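You operate a simulated robot arm through the tools that you are given. There is no shell and no other tool. Be economical: measure what you need, move in short steps, check, and stop when the job is done.

You are at the controls of a simulated robot arm. One attempt, no reset.

Task
Open the cart lip, put the grey rag on the top of the potato crate away on the top of the cart, then shut the lip.
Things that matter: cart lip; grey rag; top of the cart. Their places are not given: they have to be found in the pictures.

It is judged by the outcome, as a careful person would: the job done as asked, and still so three seconds after it is handed in. It fails if anything else is knocked over, pushed out of place, dropped, spilled or broken.

Robot
A 6-joint arm with a two-finger parallel gripper, fixed in place. Base frame: the origin is at the foot of the arm, x ahead of it, y to its left, z up. Units: m, rad, N and s.
Its first joint turns from -1.152 to 1.152 rad. Payload 2.45 kg.
The TCP is the grasp point between the finger pads, 0.024 m short of the fingertips. In the tool frame z runs along the fingers and y along their closing line. Largest opening 0.068 m; finger width 0.017, thickness 0.01; the body of the gripper, 0.04 by 0.07 m, starts 0.041 m behind the TCP.
Orientation is that of the tool frame in the base frame, as [roll, pitch, yaw] about the fixed x, y, z axes, in that order (R = Rz(yaw) Ry(pitch) Rx(roll)). With the fingers straight down and closing along the base's y, the tool's x points along the base's -x, its y along +y and its z along -z.

Tools
- The arm moves only by the tool drive_tool. Its argument "deltas" is a list of rows, each a list of 2 entries, a list of its own where there are three numbers: the shift along the tool's x, y, z in units of 200 mm (1.0 is 200 mm), then the turn about the tool's z in units of 45 degrees (1.0 is 45 degrees). In form: [[[dx, dy, dz], yaw], ...]. A call has 1 to 12 rows; each row is the pose to reach, as a shift and turn from the pose commanded when the call began, along the tool's axes at that moment. "gripper" is the finger opening in m, from 0 to 0.068, set as the call begins (left out, the last holds). A call with a number of a shift or a turn outside -1 to 1 is refused whole. Each row takes 0.2 s and may step no farther than 0.05 m and 0.15 rad from the row before; otherwise, or with a gripper value out of range, the whole call is refused. A pose out of reach is approached as far as the arm can. The call stops where the force on the tool passes 40 N (or 10 N more than at its start, if that is more) or the arm is blocked; 0.2 s more then pass. Each finger travels about 0.108 m/s and halts on what it meets, pressing with about 44 N; the grip force reading is that of the motor and also rises with nothing between the fingers. The clock runs only during rows and for 0.2 s after the last one: add rows that repeat a pose to give the fingers time. The reply holds the time, the measured pose of the TCP, the force on the tool along the base axes, the opening and the grip force, in the units named above and with some noise, and new pictures: "pictures" is both (left out), scene, wrist or none.
- Cameras (640 x 400 px; columns grow to the right, rows downward): "scene" is fixed at [0.1606, 0.4063, 1.4555]; the picture's right is [-0.82, -0.57, 0.00], its down [-0.37, 0.53, -0.76] and it looks along [0.44, -0.62, -0.65] (base axes); focal length 355 px, centre (320, 200). "wrist" rides on the gripper at [-0.032, 0, -0.039] in the tool frame; the picture's right is [0.00, -1.00, 0.00], its down [0.97, 0.00, -0.24] and it looks along [0.24, 0.00, 0.97] (tool axes); focal length 218 px, centre (320, 200).
- locate(camera, pixels): there is no depth. For up to 12 entries [column, row, z] of the newest picture of that camera ("zoom" is the newest enlarged one), the place [x, y] in the base frame at which the ray of that pixel passes the height z, good to about 0.002 m. No time passes.
- close_up(camera, box): a new picture of the part [left, top, right, bottom] of that camera's present view, enlarged. No time passes.
- sign_off(): hands the job in; it is judged then, once.

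Keep the steps short. Do not move on a guess: measure, check each grasp and each placing, and mend mistakes. In all there are 60 turns and 120 pictures (those below and enlarged ones count). Leave the gripper open and the arm clear of the work at the hand-in unless told otherwise, and finish with a single line.

The tools are called after ">>>" by a JSON object that holds its "api" and its "payload". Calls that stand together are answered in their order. drive_tool: Moves the arm, as the interface text tells. Its arguments: {"type":"object","properties":{"deltas":{"type":"array"},"gripper":{"type":"number"},"pictures":{"type":"string","enum":["both","scene","wrist","none"]}},"required":["deltas"]} The other tools are called the same way: locate (camera, pixels) gives the place at which the rays of pixels pass given heights; close_up (camera, box) takes an enlarged picture of a part of a camera's view; sign_off () hands the job in.

At the start:

```text
time_s: 0.0
ee_pos: [0.4012, -0.2419, 1.072]
tool_rot: [-3.14, 0.0, 3.14]
force: [0.6, -0.1, 0.6]
opening: 0.0682
grip_force: 0.1
```

scene: 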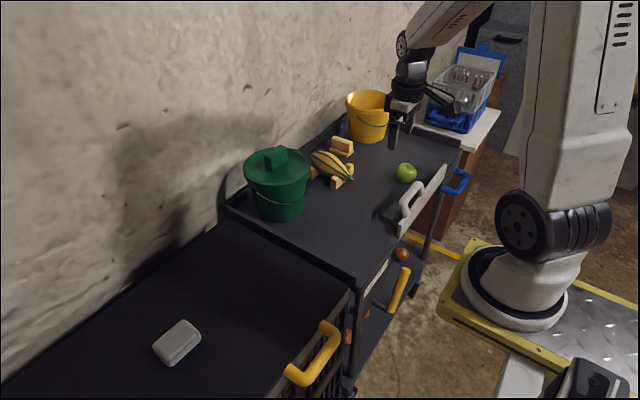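
wrist: 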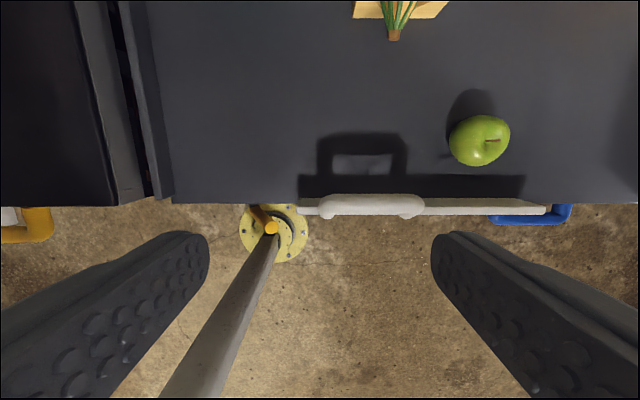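

The white panel with a handle at about (415,205) looks like the cart lip, and the grey block at (177,342) looks like the rag. I'll enlarge both before moving.

>>> {"api": "close_up", "payload": {"camera": "scene", "box": [340, 120, 500, 220]}}

>>> {"api": "close_up", "payload": {"camera": "scene", "box": [100, 200, 420, 400]}}

>>> {"api": "locate", "payload": {"camera": "scene", "pixels": [[398, 230, 0.849], [445, 178, 0.849], [177, 335, 0.87], [153, 346, 0.87], [181, 320, 0.87], [200, 336, 0.87], [172, 362, 0.87], [350, 283, 0.849], [460, 150, 0.849], [228, 207, 0.849], [406, 173, 0.87], [278, 180, 0.9]]}}

>>> {"api": "locate", "payload": {"camera": "wrist", "pixels": [[300, 200, 0.849], [525, 200, 0.849], [372, 205, 0.92], [302, 210, 0.9], [548, 210, 0.9], [140, 195, 0.849], [110, 195, 0.849], [322, 205, 0.92], [422, 205, 0.92]]}}

```text
4.00 times, centred on (420, 170) of scene
```

zoom: 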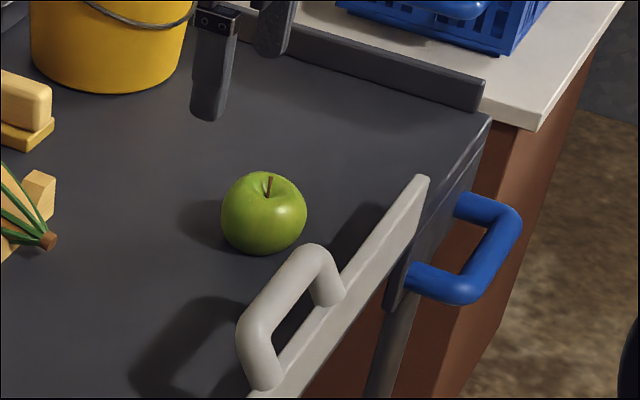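

```text
2.00 times, centred on (260, 300) of scene
```

zoom: 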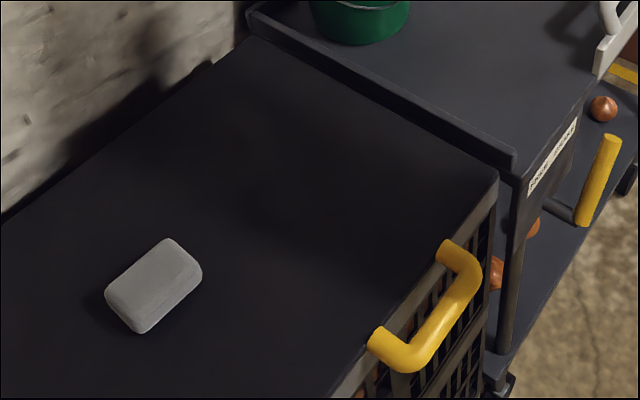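

```text
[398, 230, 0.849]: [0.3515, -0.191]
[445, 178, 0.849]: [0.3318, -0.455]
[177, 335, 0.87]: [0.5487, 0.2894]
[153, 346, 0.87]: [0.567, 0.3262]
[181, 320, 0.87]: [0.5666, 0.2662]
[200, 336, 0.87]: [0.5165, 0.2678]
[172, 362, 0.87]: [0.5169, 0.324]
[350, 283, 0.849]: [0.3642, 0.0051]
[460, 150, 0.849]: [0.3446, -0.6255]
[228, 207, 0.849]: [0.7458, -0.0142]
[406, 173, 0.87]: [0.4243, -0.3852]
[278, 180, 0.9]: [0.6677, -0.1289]
```

```text
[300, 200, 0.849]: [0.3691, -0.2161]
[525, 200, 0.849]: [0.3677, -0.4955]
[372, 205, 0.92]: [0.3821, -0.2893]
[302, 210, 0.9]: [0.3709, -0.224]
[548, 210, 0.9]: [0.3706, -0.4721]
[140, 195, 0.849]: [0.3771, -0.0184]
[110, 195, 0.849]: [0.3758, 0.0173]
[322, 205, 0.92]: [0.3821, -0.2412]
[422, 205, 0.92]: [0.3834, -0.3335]
```

The lip is an upright plate at x≈0.37, y from -0.22 to -0.47, with a handle on top. I need to know how it moves, so I'll enlarge the plate and its ends.

>>> {"api": "close_up", "payload": {"camera": "scene", "box": [380, 155, 460, 245]}}

>>> {"api": "close_up", "payload": {"camera": "wrist", "box": [280, 120, 600, 280]}}

```text
4.44 times, centred on (420, 200) of scene
```

zoom: 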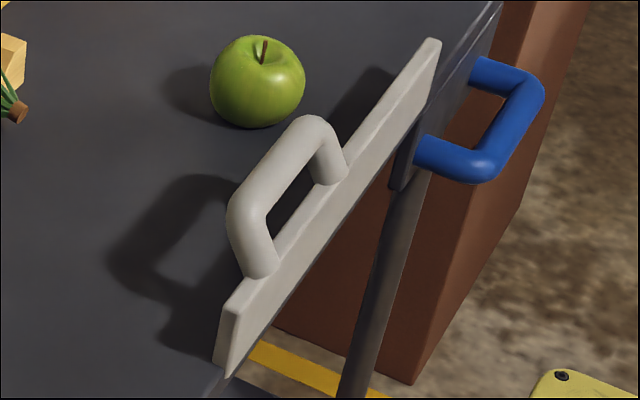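

```text
2.00 times, centred on (440, 200) of wrist
```

zoom: 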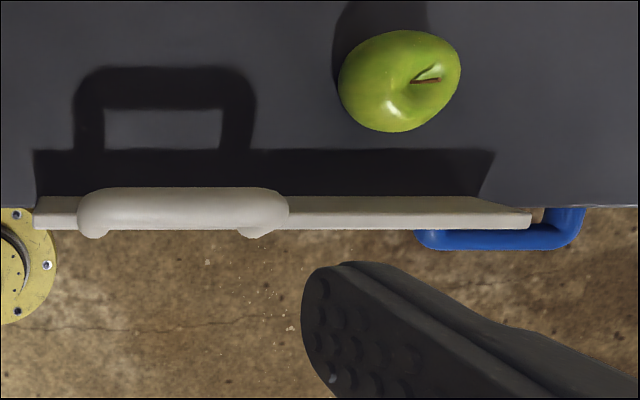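

By comparing the two views, the cart top is lower than 0.849, at about 0.80. The plate spans z about 0.80–0.845 and the handle bar is near z 0.89. The hinge or slide is still unclear, so I'll move the wrist camera sideways over free space for another look.

>>> {"api": "drive_tool", "payload": {"deltas": [[[-0.075, 0.15, 0.075], 0], [[-0.15, 0.3, 0.15], 0], [[-0.225, 0.45, 0.225], 0], [[-0.3, 0.6, 0.3], 0], [[-0.3, 0.6, 0.3], 0]], "pictures": "both"}}

```text
time_s: 1.2
ee_pos: [0.4618, -0.1197, 1.0113]
tool_rot: [3.141, -0.001, 3.141]
force: [0.0, 0.1, 0.4]
opening: 0.0678
grip_force: 0.1
```

scene: 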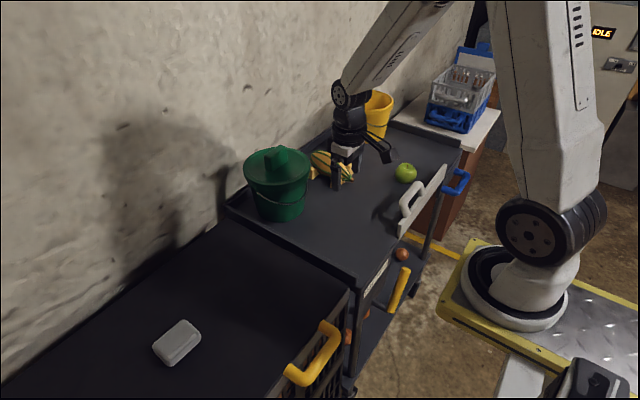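
wrist: 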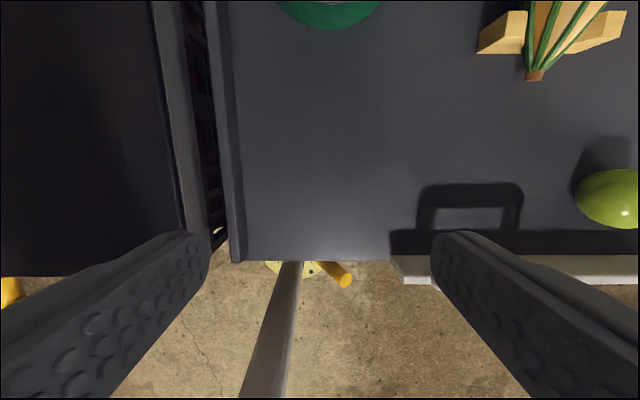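

A finger hides the handle. I need the fingers closing along x to hold this bar anyway, so I'll turn the tool by -90° in two 45° parts and then look again.

>>> {"api": "drive_tool", "payload": {"deltas": [[[0, 0, 0], -0.166], [[0, 0, 0], -0.333], [[0, 0, 0], -0.5], [[0, 0, 0], -0.666], [[0, 0, 0], -0.833], [[0, 0, 0], -1.0]], "pictures": "none"}}

>>> {"api": "drive_tool", "payload": {"deltas": [[[0, 0, 0], -0.166], [[0, 0, 0], -0.333], [[0, 0, 0], -0.5], [[0, 0, 0], -0.666], [[0, 0, 0], -0.833], [[0, 0, 0], -1.0], [[0, 0, 0], -1.0]], "pictures": "wrist"}}

```text
time_s: 2.6
ee_pos: [0.4619, -0.1207, 1.012]
tool_rot: [3.141, -0.002, -2.354]
force: [1.7, -0.2, 0.5]
opening: 0.0681
grip_force: 0.0
```

```text
time_s: 4.2
ee_pos: [0.4611, -0.1203, 1.0131]
tool_rot: [-3.14, 0.0, -1.569]
force: [-0.9, -0.1, -0.1]
opening: 0.068
grip_force: 0.0
```

wrist: 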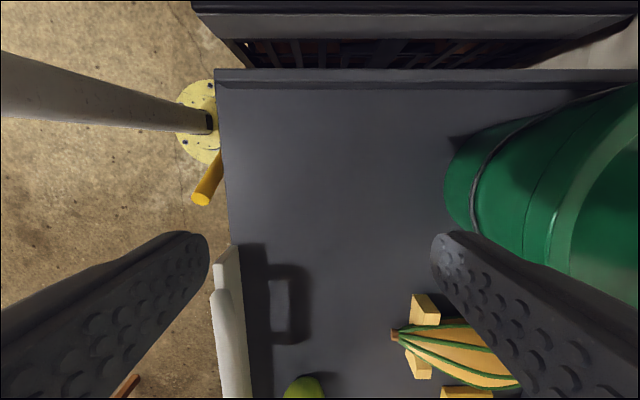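

The lip is now visible at the lower left. I'll shift so the camera sits nearer the handle.

>>> {"api": "drive_tool", "payload": {"deltas": [[[0.2, 0.1, 0], 0], [[0.35, 0.2, 0], 0], [[0.5, 0.3, 0], 0], [[0.5, 0.3, 0], 0]], "pictures": "wrist"}}

>>> {"api": "close_up", "payload": {"camera": "wrist", "box": [160, 100, 480, 300]}}

```text
time_s: 5.2
ee_pos: [0.4025, -0.221, 1.0114]
tool_rot: [3.142, 0.0, -1.572]
force: [-0.5, -0.4, -0.3]
opening: 0.0683
grip_force: 0.1
```

wrist: 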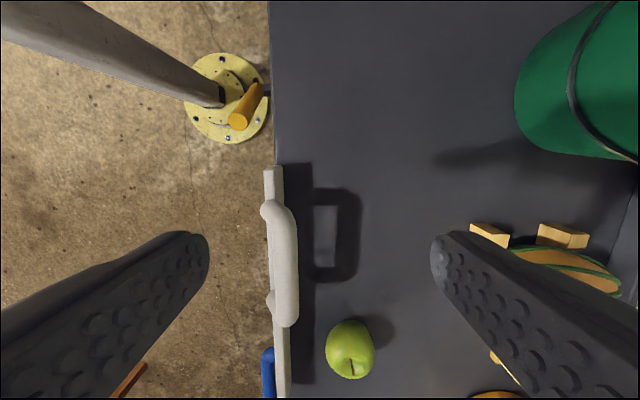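

```text
2.00 times, centred on (320, 200) of wrist
```

zoom: 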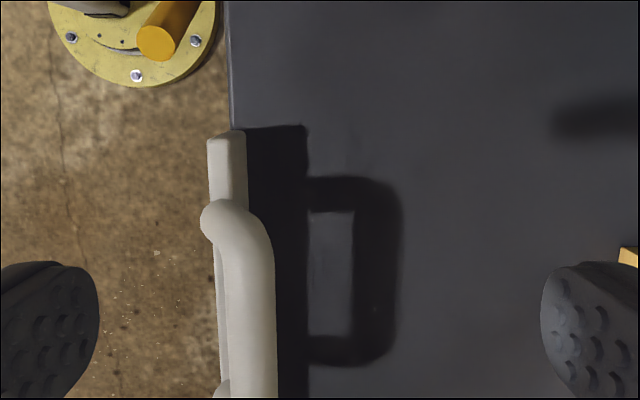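

The bar runs along y, centred at about x 0.374, y -0.297 and z 0.88. It is about 18 mm thick, so it fits the gripper. I'll hover above it and check the alignment before going down.

>>> {"api": "drive_tool", "payload": {"deltas": [[[0.19, 0.07, 0], 0], [[0.38, 0.1425, 0], 0], [[0.38, 0.1425, 0.17], 0], [[0.38, 0.1425, 0.34], 0], [[0.38, 0.1425, 0.34], 0]], "pictures": "both"}}

>>> {"api": "close_up", "payload": {"camera": "scene", "box": [360, 120, 488, 240]}}

```text
time_s: 6.4
ee_pos: [0.3729, -0.2969, 0.9432]
tool_rot: [3.141, 0.001, -1.571]
force: [0.6, -0.5, 0.3]
opening: 0.0682
grip_force: 0.0
```

scene: 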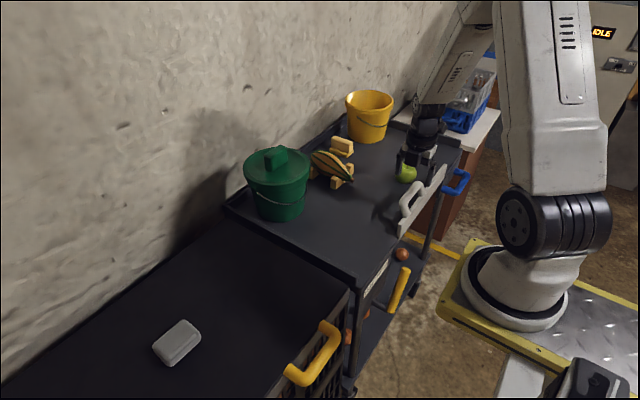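
wrist: 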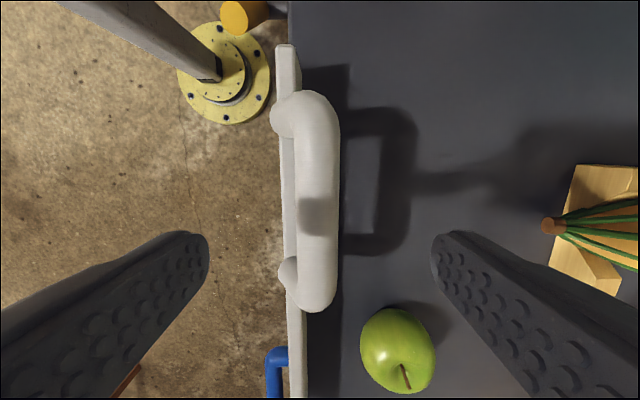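

```text
3.33 times, centred on (424, 180) of scene
```

zoom: 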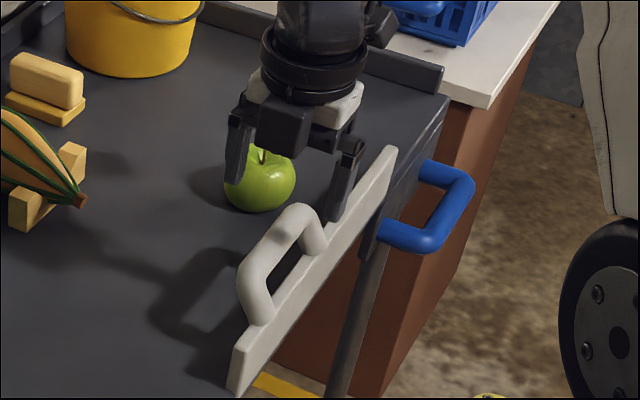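

The bar sits between the fingers at column 318. I'll lower straight down to z≈0.882 with the fingers open, then check the force.

>>> {"api": "drive_tool", "payload": {"deltas": [[[0, 0, 0.1], 0], [[0, 0, 0.2], 0], [[0, 0, 0.305], 0], [[0, 0, 0.305], 0]], "pictures": "both"}}

>>> {"api": "close_up", "payload": {"camera": "scene", "box": [370, 140, 466, 236]}}

```text
time_s: 7.4
ee_pos: [0.3727, -0.2967, 0.8823]
tool_rot: [-3.141, -0.003, -1.574]
force: [-0.1, 0.2, -0.3]
opening: 0.068
grip_force: 0.1
```

scene: 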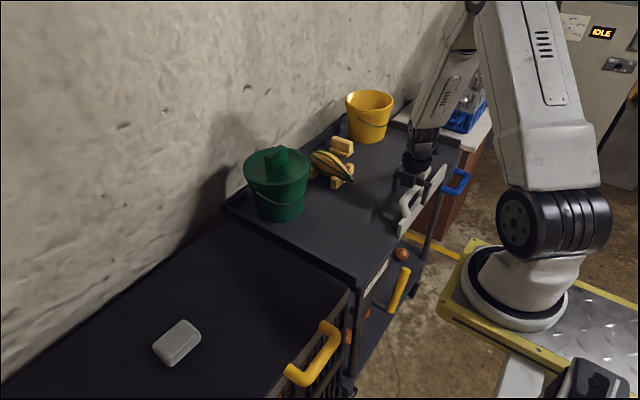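
wrist: 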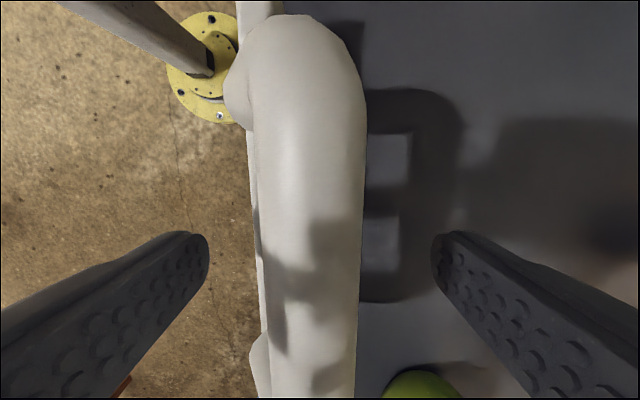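

```text
4.17 times, centred on (418, 188) of scene
```

zoom: 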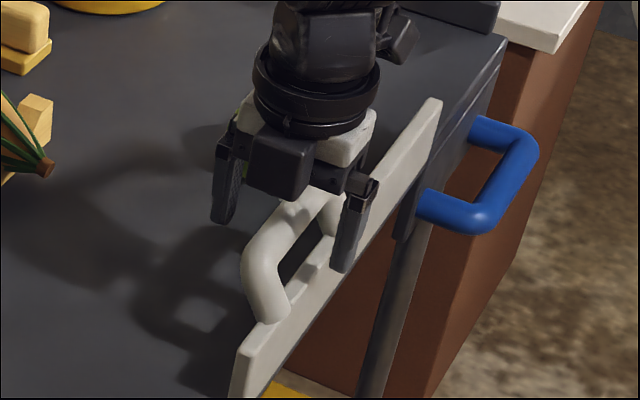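

The bar is between the pads at TCP height with no contact. I'll close the fingers while holding still.

>>> {"api": "drive_tool", "payload": {"deltas": [[[0, 0, 0], 0], [[0, 0, 0], 0], [[0, 0, 0], 0]], "gripper": 0.0, "pictures": "wrist"}}

```text
time_s: 8.2
ee_pos: [0.3732, -0.2968, 0.8825]
tool_rot: [3.141, 0.001, -1.571]
force: [-14.1, -5.1, 1.3]
opening: 0.0215
grip_force: 38.2
```

wrist: 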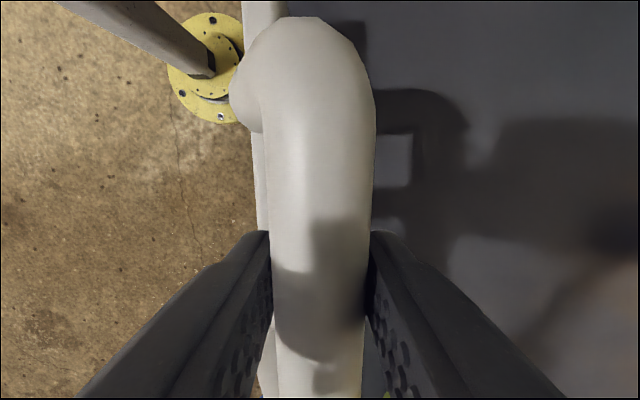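

I have the bar, gripped at 21.5 mm. To find which way the lip gives, I'll try a small 6 mm pull along y and read the force.

>>> {"api": "drive_tool", "payload": {"deltas": [[[0.015, 0, 0], 0], [[0.03, 0, 0], 0], [[0.03, 0, 0], 0]], "pictures": "wrist"}}

>>> {"api": "drive_tool", "payload": {"deltas": [[[-0.015, 0, 0], 0], [[-0.03, 0, 0], 0], [[-0.03, 0, 0], 0]], "pictures": "none"}}

>>> {"api": "drive_tool", "payload": {"deltas": [[[0, 0.015, 0], 0], [[0, 0.03, 0], 0], [[0, 0.03, 0], 0]], "pictures": "wrist"}}

```text
time_s: 9.0
ee_pos: [0.3723, -0.3001, 0.8817]
tool_rot: [3.136, 0.005, -1.571]
force: [-1.7, 26.5, 0.8]
opening: 0.0218
grip_force: 38.6
```

wrist: 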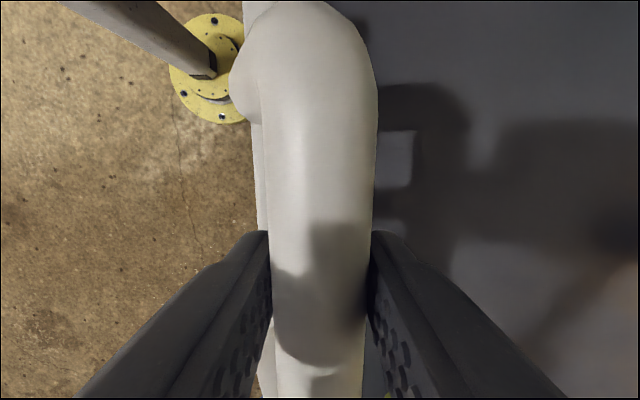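

```text
time_s: 9.8
ee_pos: [0.3714, -0.2994, 0.8836]
tool_rot: [-3.139, -0.002, -1.573]
force: [-22.4, -17.0, -17.7]
opening: 0.0218
grip_force: 38.9
```

```text
time_s: 10.6
ee_pos: [0.3696, -0.2991, 0.8839]
tool_rot: [-3.136, -0.004, -1.568]
force: [5.4, -6.5, 4.5]
opening: 0.0213
grip_force: 38.3
```

wrist: 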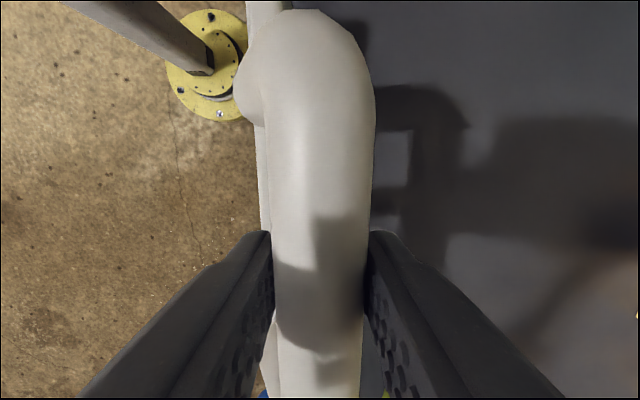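

Along y it resists like a stop. Pulling outward (-x) seems easier and the tool rises slightly, which fits a hinge along the bottom edge. I'll pull outward a little more.

>>> {"api": "drive_tool", "payload": {"deltas": [[[0, 0.03, -0.005], 0], [[0, 0.06, -0.01], 0], [[0, 0.06, -0.01], 0]], "pictures": "both"}}

>>> {"api": "close_up", "payload": {"camera": "scene", "box": [370, 140, 466, 236]}}

```text
time_s: 11.4
ee_pos: [0.3549, -0.2987, 0.8857]
tool_rot: [-3.141, -0.004, -1.569]
force: [2.9, -13.6, 8.2]
opening: 0.0215
grip_force: 39.0
```

scene: 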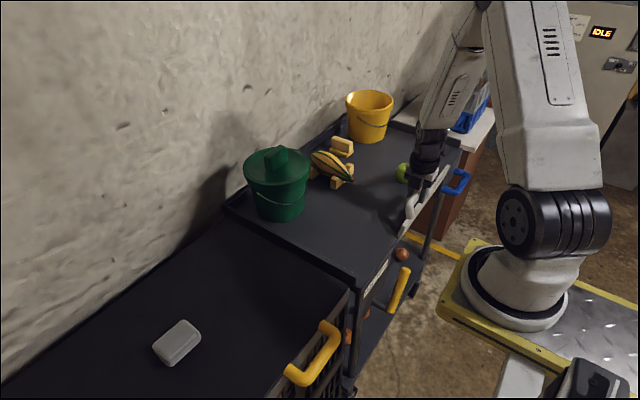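
wrist: 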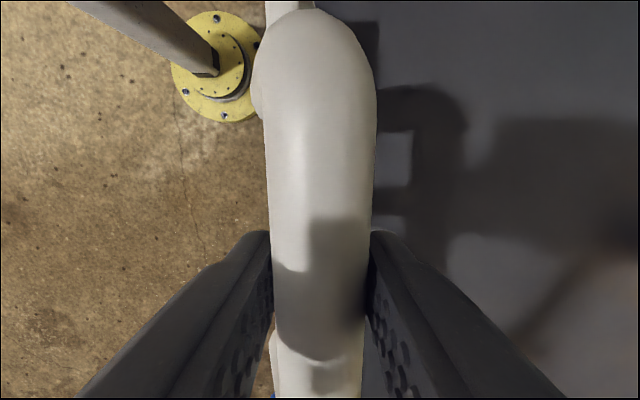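

```text
4.17 times, centred on (418, 188) of scene
```

zoom: 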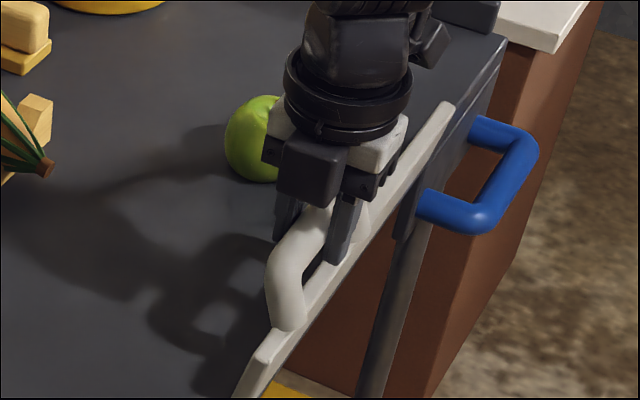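

The lip tilts outward, hinged along its bottom edge at about x 0.348, z 0.80, with the bar about 86 mm from the hinge. I'll follow the arc outward to about 15° past upright.

>>> {"api": "drive_tool", "payload": {"deltas": [[[0.01, 0.0725, -0.0075], 0], [[0.01, 0.11, -0.002], 0], [[0.01, 0.145, 0.005], 0], [[0.01, 0.145, 0.005], 0]], "pictures": "scene"}}

>>> {"api": "close_up", "payload": {"camera": "scene", "box": [370, 140, 466, 236]}}

```text
time_s: 12.4
ee_pos: [0.3265, -0.2978, 0.8828]
tool_rot: [3.139, 0.002, -1.571]
force: [1.4, 6.0, -0.9]
opening: 0.0217
grip_force: 38.5
```

scene: 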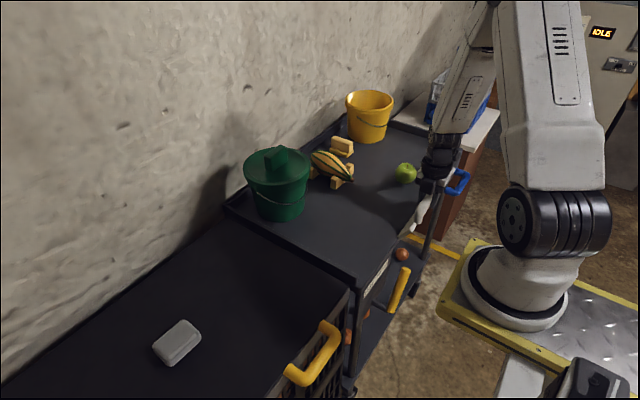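

```text
4.17 times, centred on (418, 188) of scene
```

zoom: 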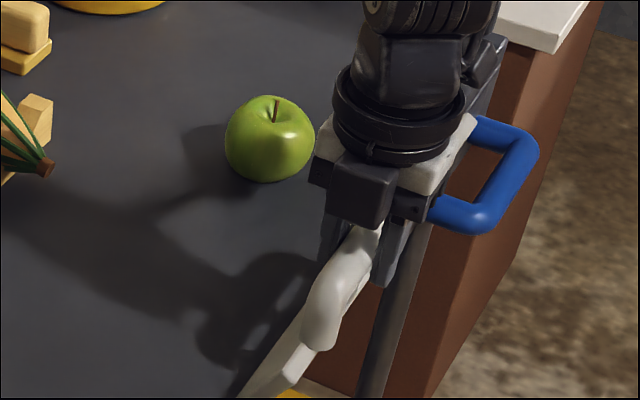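

Forces are low, so the hinge model holds. I'll carry on to 45°.

>>> {"api": "drive_tool", "payload": {"deltas": [[[0, 0.053, 0.017], 0], [[0, 0.1035, 0.0425], 0], [[0, 0.15, 0.073], 0], [[0, 0.1925, 0.111], 0], [[0, 0.1925, 0.111], 0]], "pictures": "wrist"}}

>>> {"api": "close_up", "payload": {"camera": "scene", "box": [370, 140, 482, 252]}}

```text
time_s: 13.6
ee_pos: [0.2878, -0.2996, 0.8624]
tool_rot: [3.14, -0.001, -1.569]
force: [2.0, 5.2, 0.0]
opening: 0.0216
grip_force: 39.1
```

wrist: 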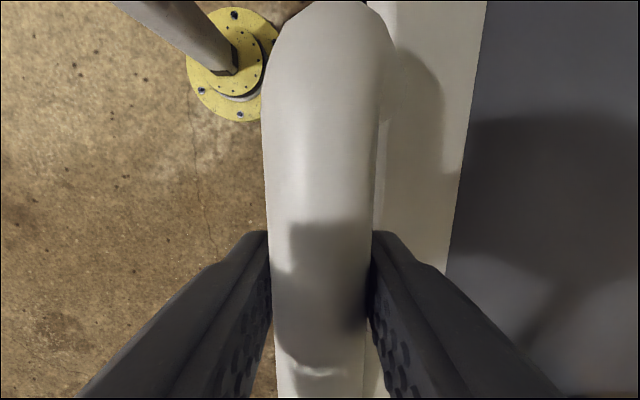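

```text
3.57 times, centred on (426, 196) of scene
```

zoom: 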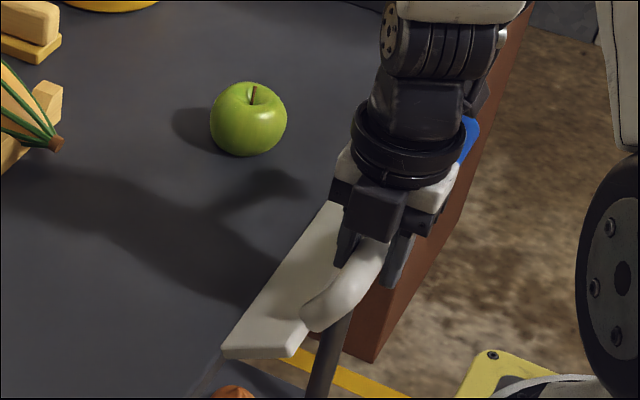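

It is following well, with the plate now about 60° over. I'll continue until the plate is near horizontal. The call will stop if it meets a limit.

>>> {"api": "drive_tool", "payload": {"deltas": [[[0, 0.048, 0.0575], 0], [[0, 0.0855, 0.1225], 0], [[0, 0.107, 0.1785], 0], [[0, 0.107, 0.1785], 0]], "pictures": "wrist"}}

>>> {"api": "close_up", "payload": {"camera": "scene", "box": [370, 140, 482, 252]}}

```text
time_s: 14.6
ee_pos: [0.2669, -0.2993, 0.8269]
tool_rot: [3.141, 0.0, -1.571]
force: [-7.6, 4.5, 3.5]
opening: 0.0216
grip_force: 38.7
```

wrist: 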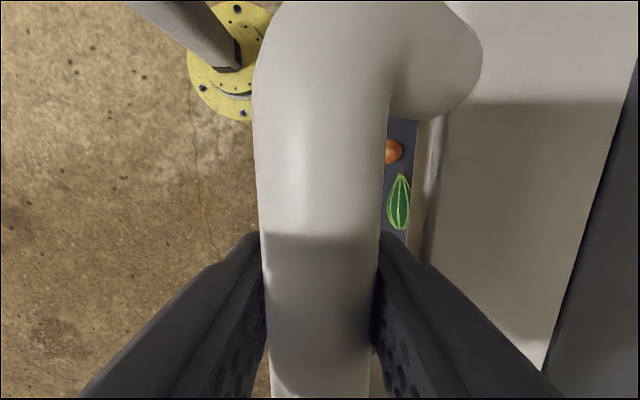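

```text
3.57 times, centred on (426, 196) of scene
```

zoom: 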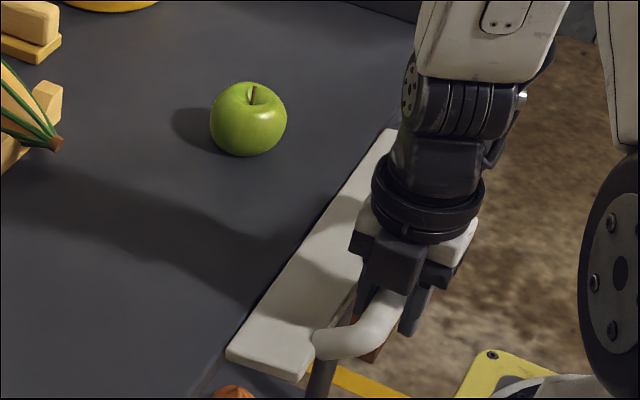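

The plate is about horizontal and there is no stop yet. I'll go another 12° to look for the limit.

>>> {"api": "drive_tool", "payload": {"deltas": [[[0, 0.009, 0.044], 0], [[0, 0.0175, 0.088], 0], [[0, 0.0175, 0.088], 0]], "pictures": "none"}}

>>> {"api": "close_up", "payload": {"camera": "scene", "box": [370, 140, 482, 252]}}

```text
time_s: 15.4
ee_pos: [0.2624, -0.3, 0.8094]
tool_rot: [3.141, 0.002, -1.575]
force: [-8.8, -0.2, 9.0]
opening: 0.0214
grip_force: 38.5
stopped in row 3: the force on the tool passed its limit (the readings are from after the stop); the commanded pose is now the measured one
```

```text
3.57 times, centred on (426, 196) of scene
```

zoom: 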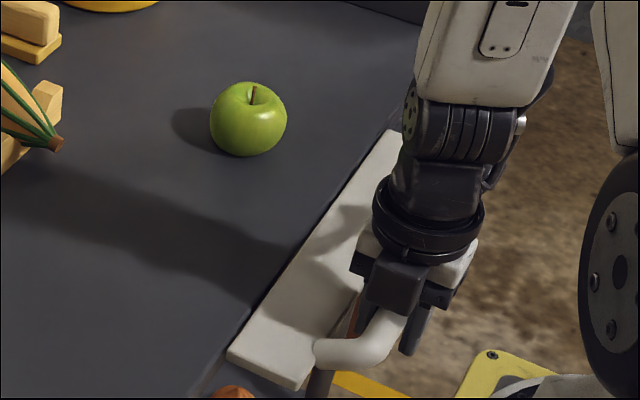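

It met its stop, so the lip is fully open. The inner finger sits between the bar and the plate edge, so I'll open only to 27 mm, then rise straight up.

>>> {"api": "drive_tool", "payload": {"deltas": [[[0, 0, 0], 0], [[0, 0, 0], 0], [[0, 0, -0.05], 0], [[0, 0, -0.1], 0], [[0, 0, -0.25], 0], [[0, 0, -0.45], 0], [[0, 0, -0.65], 0], [[0, 0, -0.65], 0]], "gripper": 0.027, "pictures": "both"}}

>>> {"api": "close_up", "payload": {"camera": "scene", "box": [370, 140, 482, 252]}}

```text
time_s: 17.2
ee_pos: [0.2627, -0.2997, 0.9391]
tool_rot: [3.14, 0.001, -1.574]
force: [-0.6, -0.2, 0.4]
opening: 0.0271
grip_force: 0.1
```

scene: 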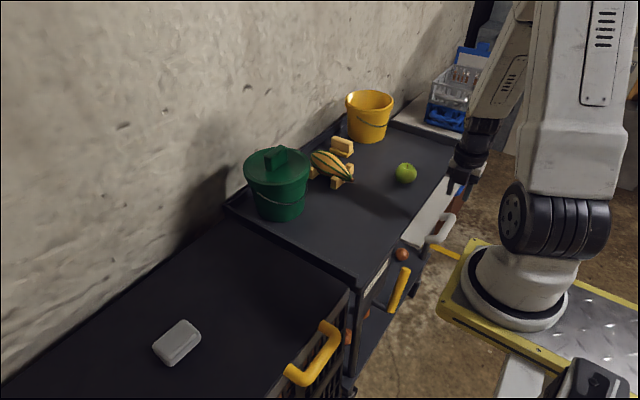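
wrist: 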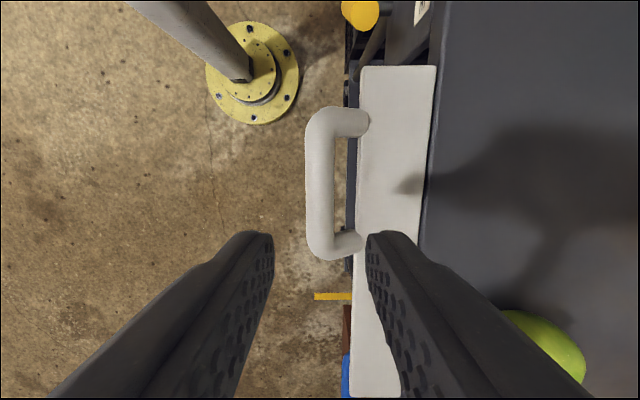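

```text
3.57 times, centred on (426, 196) of scene
```

zoom: 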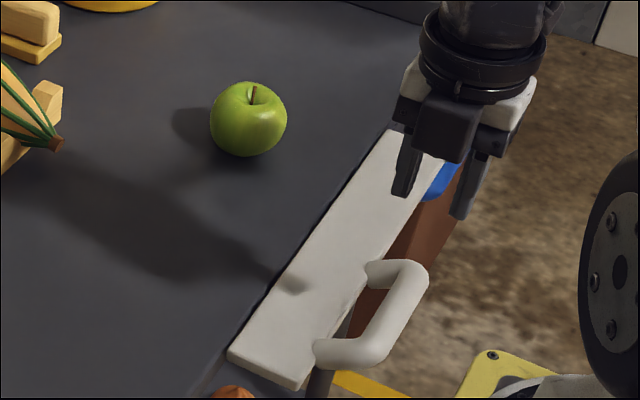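

The lip stays open. Next I'll rise and travel towards the rag at about (0.54, 0.295), staying high.

>>> {"api": "drive_tool", "payload": {"deltas": [[[0, 0, -0.2], 0], [[-0.1, -0.06, -0.4], 0], [[-0.3, -0.18, -0.45], 0], [[-0.5, -0.3, -0.45], 0], [[-0.7, -0.42, -0.45], 0], [[-0.85, -0.51, -0.45], 0], [[-1.0, -0.6, -0.45], 0]], "pictures": "none"}}

>>> {"api": "drive_tool", "payload": {"deltas": [[[-0.2, -0.1, 0], 0], [[-0.4, -0.2, 0], 0], [[-0.6, -0.3, 0], 0], [[-0.8, -0.4, 0], 0], [[-1.0, -0.5, 0], 0]], "gripper": 0.068, "pictures": "none"}}

>>> {"api": "drive_tool", "payload": {"deltas": [[[-0.2, -0.1, 0], 0], [[-0.4, -0.15, 0], 0], [[-0.6, -0.2, 0], 0], [[-0.75, -0.2, 0], 0], [[-0.75, -0.2, 0], 0]], "pictures": "both"}}

```text
time_s: 18.8
ee_pos: [0.3836, -0.1002, 1.0288]
tool_rot: [3.141, 0.001, -1.573]
force: [0.3, 0.0, 0.8]
opening: 0.0271
grip_force: 0.2
```

```text
time_s: 20.0
ee_pos: [0.4855, 0.101, 1.0292]
tool_rot: [-3.141, 0.003, -1.574]
force: [-0.1, 0.8, -0.5]
opening: 0.068
grip_force: 0.2
```

```text
time_s: 21.2
ee_pos: [0.5247, 0.2505, 1.0282]
tool_rot: [3.14, 0.001, -1.574]
force: [-0.3, -0.7, -0.5]
opening: 0.0678
grip_force: 0.1
```

scene: 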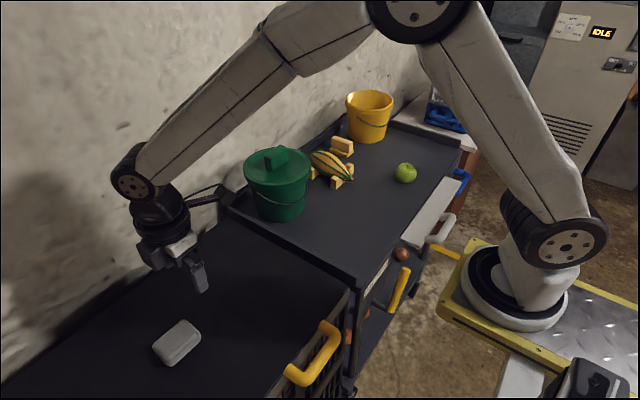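
wrist: 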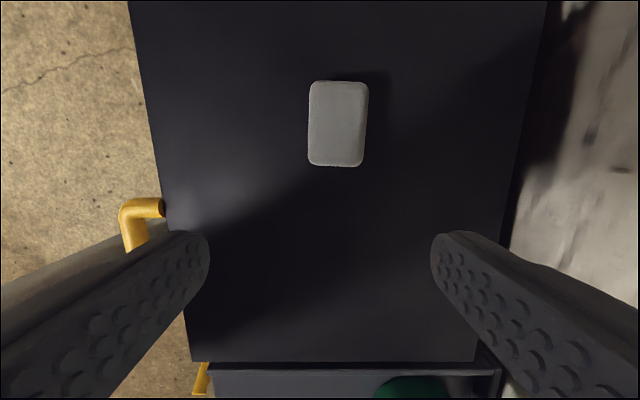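

The rag is visible at wrist (337,122), about 55 px wide along x and slightly turned. I'll measure it in both views.

>>> {"api": "locate", "payload": {"camera": "wrist", "pixels": [[312, 83, 0.87], [366, 86, 0.87], [308, 164, 0.87], [361, 166, 0.87], [337, 124, 0.87], [337, 124, 0.849], [337, 124, 0.89]]}}

>>> {"api": "locate", "payload": {"camera": "scene", "pixels": [[177, 339, 0.87], [177, 339, 0.849], [177, 339, 0.89], [152, 346, 0.87], [181, 320, 0.87], [201, 334, 0.87], [170, 358, 0.87]]}}

>>> {"api": "close_up", "payload": {"camera": "scene", "box": [130, 300, 226, 380]}}

>>> {"api": "close_up", "payload": {"camera": "wrist", "box": [280, 60, 408, 188]}}

```text
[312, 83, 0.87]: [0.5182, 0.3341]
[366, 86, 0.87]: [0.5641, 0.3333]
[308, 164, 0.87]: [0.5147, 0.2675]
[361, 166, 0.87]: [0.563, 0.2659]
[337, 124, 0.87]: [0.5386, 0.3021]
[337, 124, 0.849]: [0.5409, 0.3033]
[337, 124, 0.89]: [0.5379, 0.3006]
```

```text
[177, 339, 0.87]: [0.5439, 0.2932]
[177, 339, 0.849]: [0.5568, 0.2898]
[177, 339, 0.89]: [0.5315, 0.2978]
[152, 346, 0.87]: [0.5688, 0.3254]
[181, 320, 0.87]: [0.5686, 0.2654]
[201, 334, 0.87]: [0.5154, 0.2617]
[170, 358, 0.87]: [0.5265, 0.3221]
```

```text
5.00 times, centred on (178, 340) of scene
```

zoom: 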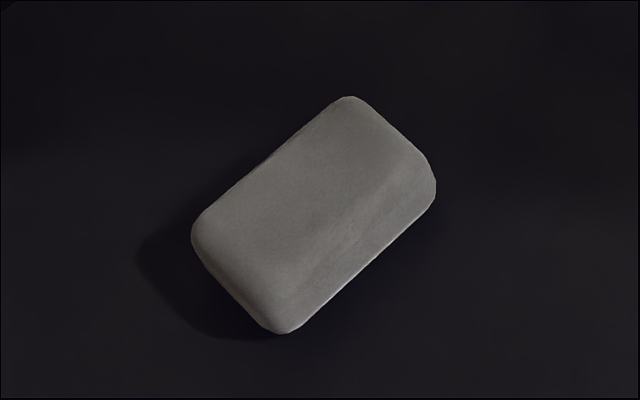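

```text
3.12 times, centred on (344, 124) of wrist
```

zoom: 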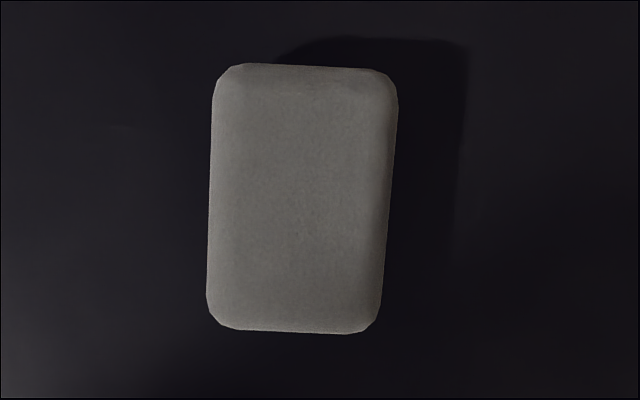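

The rag is about 47 × 68 mm, centred near (0.539, 0.301), with its top at z≈0.875 and about 3° of turn. I'll move over it, come down to z≈0.94 and check.

>>> {"api": "drive_tool", "payload": {"deltas": [[[-0.125, -0.035, 0], 0.035], [[-0.2525, -0.0715, 0], 0.07], [[-0.2525, -0.0715, 0.2], 0.07], [[-0.2525, -0.0715, 0.44], 0.07], [[-0.2525, -0.0715, 0.44], 0.07]], "gripper": 0.068, "pictures": "both"}}

>>> {"api": "close_up", "payload": {"camera": "scene", "box": [110, 260, 238, 388]}}

```text
time_s: 22.4
ee_pos: [0.5391, 0.301, 0.9417]
tool_rot: [3.141, 0.002, -1.631]
force: [0.1, 1.0, -0.4]
opening: 0.068
grip_force: 0.1
```

scene: 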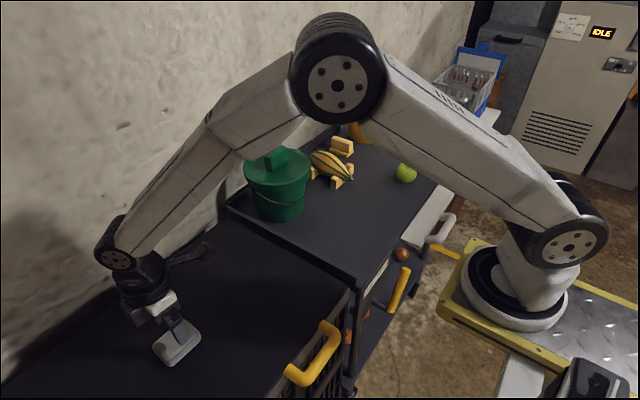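
wrist: 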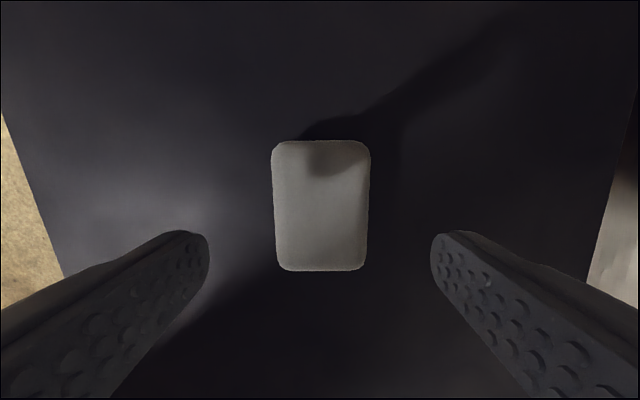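

```text
3.12 times, centred on (174, 324) of scene
```

zoom: 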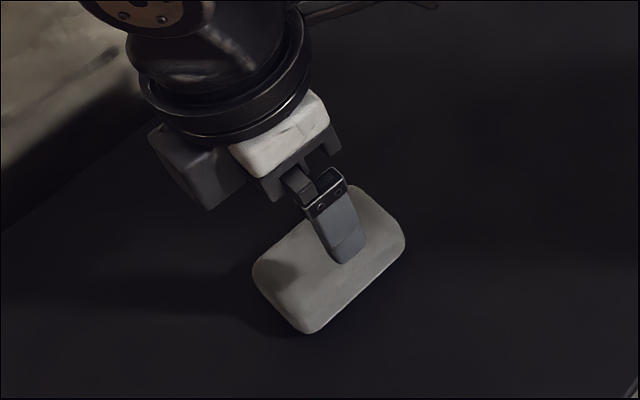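

The rag is centred between the fingers at column 321. I'll come down to z≈0.877, which puts the fingertips just above the crate top, with a small +3 mm shift in y.

>>> {"api": "drive_tool", "payload": {"deltas": [[[-0.015, 0, 0.15], 0], [[-0.015, 0, 0.27], 0], [[-0.015, 0, 0.32], 0], [[-0.015, 0, 0.32], 0]], "pictures": "wrist"}}

>>> {"api": "close_up", "payload": {"camera": "scene", "box": [120, 290, 220, 390]}}

```text
time_s: 23.4
ee_pos: [0.5389, 0.3026, 0.8781]
tool_rot: [-3.14, 0.002, -1.627]
force: [0.7, 0.1, 0.2]
opening: 0.068
grip_force: 0.1
```

wrist: 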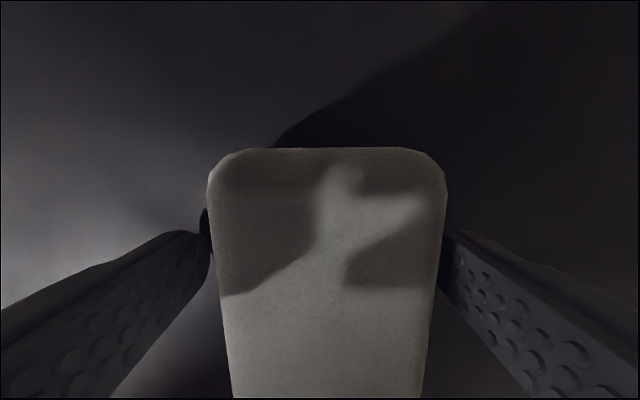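

```text
4.00 times, centred on (170, 340) of scene
```

zoom: 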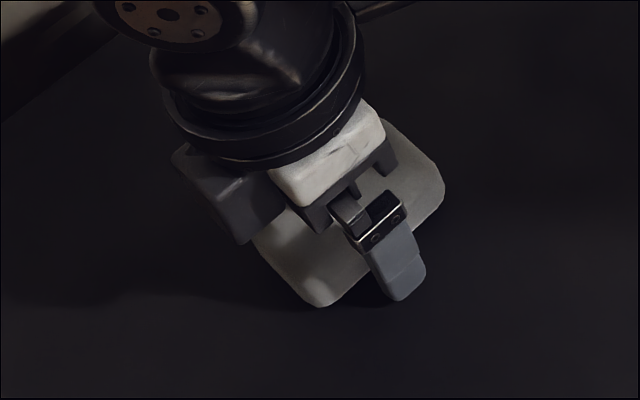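

No contact with the top, and both fingers are beside the rag. I'll close on it.

>>> {"api": "drive_tool", "payload": {"deltas": [[[0, 0, 0], 0], [[0, 0, 0], 0], [[0, 0, 0], 0]], "gripper": 0.0, "pictures": "none"}}

>>> {"api": "drive_tool", "payload": {"deltas": [[[0, 0, -0.1], 0], [[0, 0, -0.3], 0], [[0, 0, -0.5], 0], [[0, 0, -0.7], 0], [[0, 0, -0.7], 0]], "pictures": "both"}}

```text
time_s: 24.2
ee_pos: [0.5381, 0.3036, 0.8789]
tool_rot: [-3.141, 0.002, -1.629]
force: [0.5, 0.1, -0.1]
opening: 0.049
grip_force: 44.1
```

```text
time_s: 25.4
ee_pos: [0.5383, 0.3036, 1.0167]
tool_rot: [3.14, 0.003, -1.629]
force: [0.1, -0.5, 0.0]
opening: 0.0491
grip_force: 44.1
```

scene: 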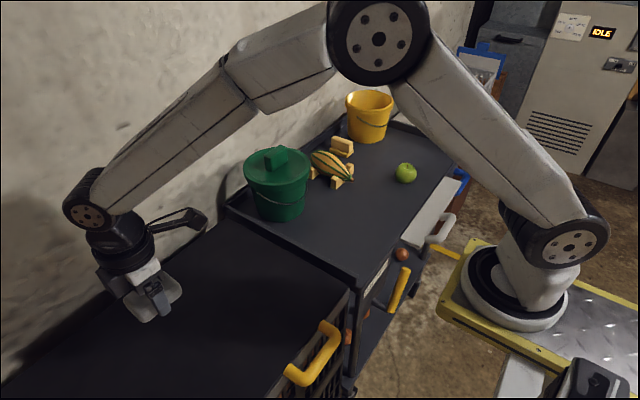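
wrist: 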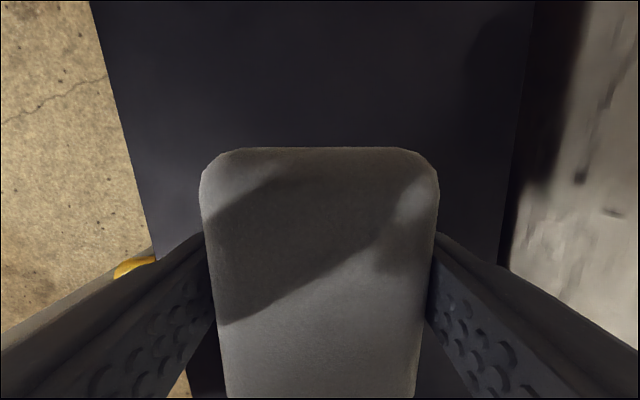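

The rag is held at 49 mm and lifted clean. The clear part of the cart top near (0.46, -0.14) is away from the bucket, squash, apple and the lip's swing. I'll carry the rag there at this height.

>>> {"api": "drive_tool", "payload": {"deltas": [[[0.19, 0.022, 0], 0], [[0.38, 0.044, 0], 0], [[0.57, 0.066, 0], 0], [[0.75, 0.087, 0], 0]], "pictures": "none"}}

>>> {"api": "drive_tool", "payload": {"deltas": [[[0.19, 0.022, 0], 0], [[0.38, 0.044, 0], 0], [[0.57, 0.066, 0], 0], [[0.75, 0.087, 0], 0]], "pictures": "none"}}

>>> {"api": "drive_tool", "payload": {"deltas": [[[0.19, 0.022, 0], 0], [[0.38, 0.044, 0], 0], [[0.57, 0.066, 0], 0], [[0.736, 0.087, 0], -0.07], [[0.736, 0.087, 0], -0.07]], "pictures": "both"}}

```text
time_s: 26.4
ee_pos: [0.5129, 0.1543, 1.0169]
tool_rot: [3.141, 0.002, -1.628]
force: [-0.2, -0.6, 0.6]
opening: 0.0489
grip_force: 44.1
```

```text
time_s: 27.4
ee_pos: [0.4871, 0.0049, 1.0162]
tool_rot: [3.141, 0.0, -1.628]
force: [0.5, 0.4, -0.4]
opening: 0.0492
grip_force: 43.4
```

```text
time_s: 28.6
ee_pos: [0.4601, -0.1411, 1.0165]
tool_rot: [3.141, 0.002, -1.573]
force: [0.8, -0.8, 0.1]
opening: 0.0491
grip_force: 43.9
```

scene: 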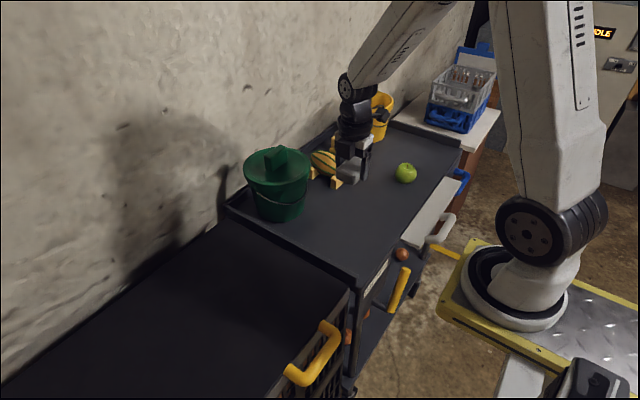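
wrist: 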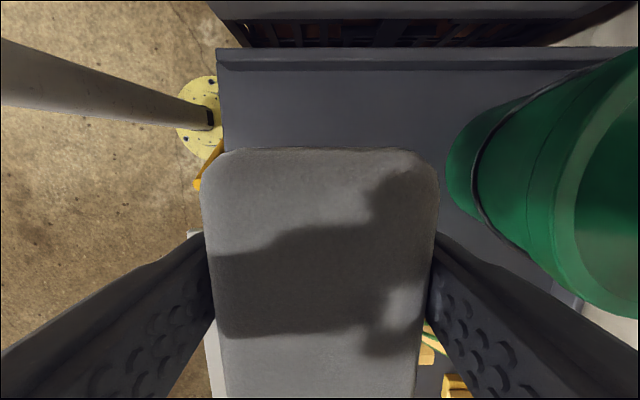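

The area below is clear. I'll lower to z≈0.86, then go down in small steps to the surface.

>>> {"api": "drive_tool", "payload": {"deltas": [[[0, 0, 0.2], 0], [[0, 0, 0.4], 0], [[0, 0, 0.6], 0], [[0, 0, 0.77], 0], [[0, 0, 0.77], 0]], "pictures": "scene"}}

>>> {"api": "close_up", "payload": {"camera": "scene", "box": [300, 140, 412, 240]}}

```text
time_s: 29.8
ee_pos: [0.4623, -0.1406, 0.8629]
tool_rot: [3.141, 0.001, -1.574]
force: [0.4, 0.4, -0.9]
opening: 0.0493
grip_force: 44.1
```

scene: 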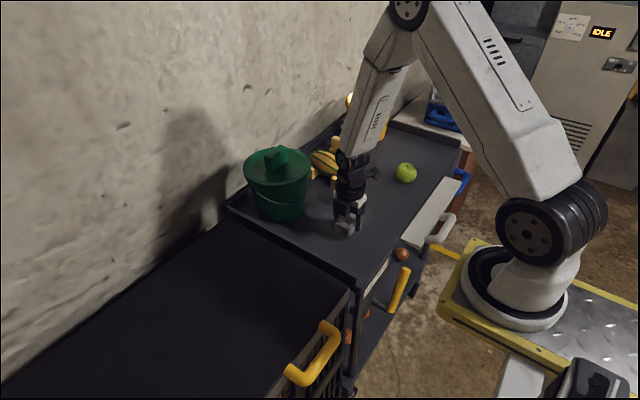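

```text
4.00 times, centred on (356, 190) of scene
```

zoom: 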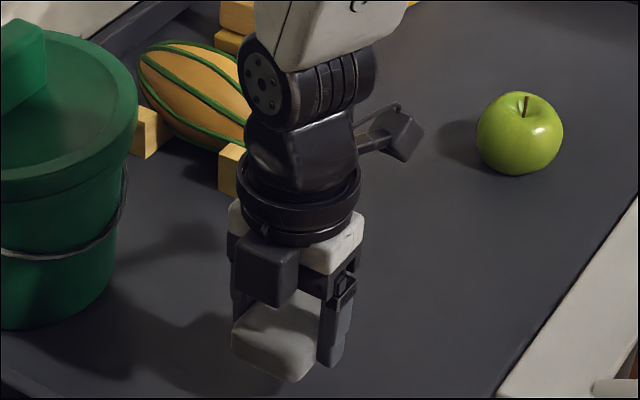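

I'll lower to about 0.833 in small rows and read the force.

>>> {"api": "drive_tool", "payload": {"deltas": [[[0, 0, 0.05], 0], [[0, 0, 0.09], 0], [[0, 0, 0.12], 0], [[0, 0, 0.15], 0], [[0, 0, 0.15], 0]], "pictures": "none"}}

>>> {"api": "close_up", "payload": {"camera": "scene", "box": [300, 160, 412, 260]}}

```text
time_s: 31.0
ee_pos: [0.46, -0.1411, 0.8337]
tool_rot: [-3.14, 0.002, -1.576]
force: [-0.2, -0.1, -0.5]
opening: 0.049
grip_force: 44.3
```

```text
4.00 times, centred on (356, 210) of scene
```

zoom: 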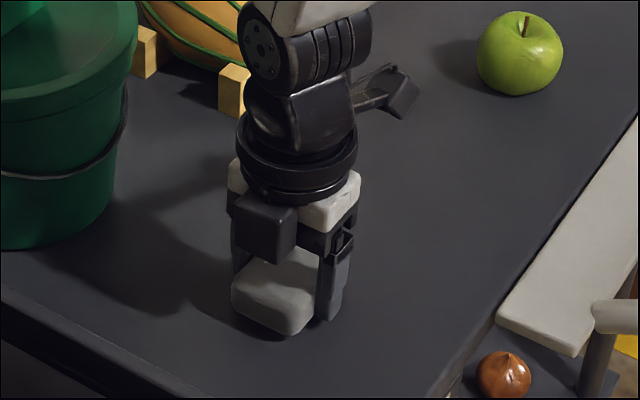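

Almost down, with no contact yet. I'll go down 2 mm per row until the force rises.

>>> {"api": "drive_tool", "payload": {"deltas": [[[0, 0, 0.01], 0], [[0, 0, 0.02], 0], [[0, 0, 0.03], 0], [[0, 0, 0.03], 0]], "pictures": "none"}}

```text
time_s: 32.0
ee_pos: [0.4609, -0.1401, 0.8271]
tool_rot: [-3.14, 0.001, -1.574]
force: [-6.8, 1.9, 32.0]
opening: 0.0491
grip_force: 44.5
```

There is 32 N of contact, so the rag is on the surface. I'll ease up 1.5 mm, open the fingers, then rise.

>>> {"api": "drive_tool", "payload": {"deltas": [[[0, 0, -0.008], 0], [[0, 0, -0.008], 0]], "pictures": "none"}}

>>> {"api": "drive_tool", "payload": {"deltas": [[[0, 0, 0], 0], [[0, 0, 0], 0], [[0, 0, -0.1], 0], [[0, 0, -0.3], 0], [[0, 0, -0.5], 0], [[0, 0, -0.75], 0], [[0, 0, -1.0], 0], [[0, 0, -1.0], 0]], "gripper": 0.068, "pictures": "both"}}

```text
time_s: 32.6
ee_pos: [0.4616, -0.1396, 0.8282]
tool_rot: [-3.14, 0.002, -1.574]
force: [1.6, -2.3, 4.5]
opening: 0.0492
grip_force: 44.4
```

```text
time_s: 34.4
ee_pos: [0.4611, -0.1411, 1.0309]
tool_rot: [3.14, 0.0, -1.575]
force: [0.3, 0.2, 0.0]
opening: 0.0679
grip_force: 0.0
```

scene: 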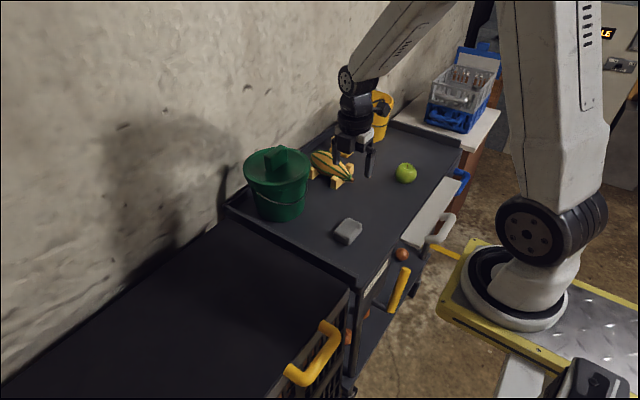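
wrist: 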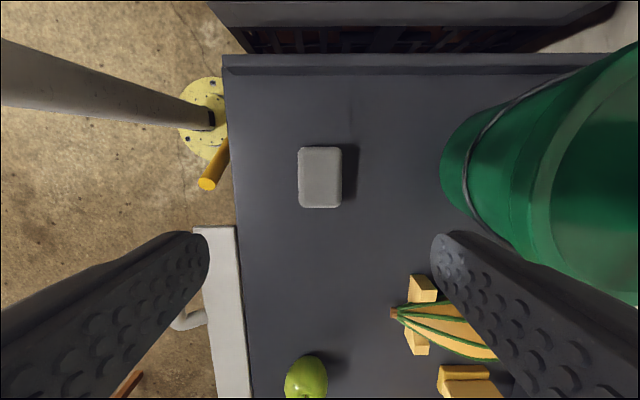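

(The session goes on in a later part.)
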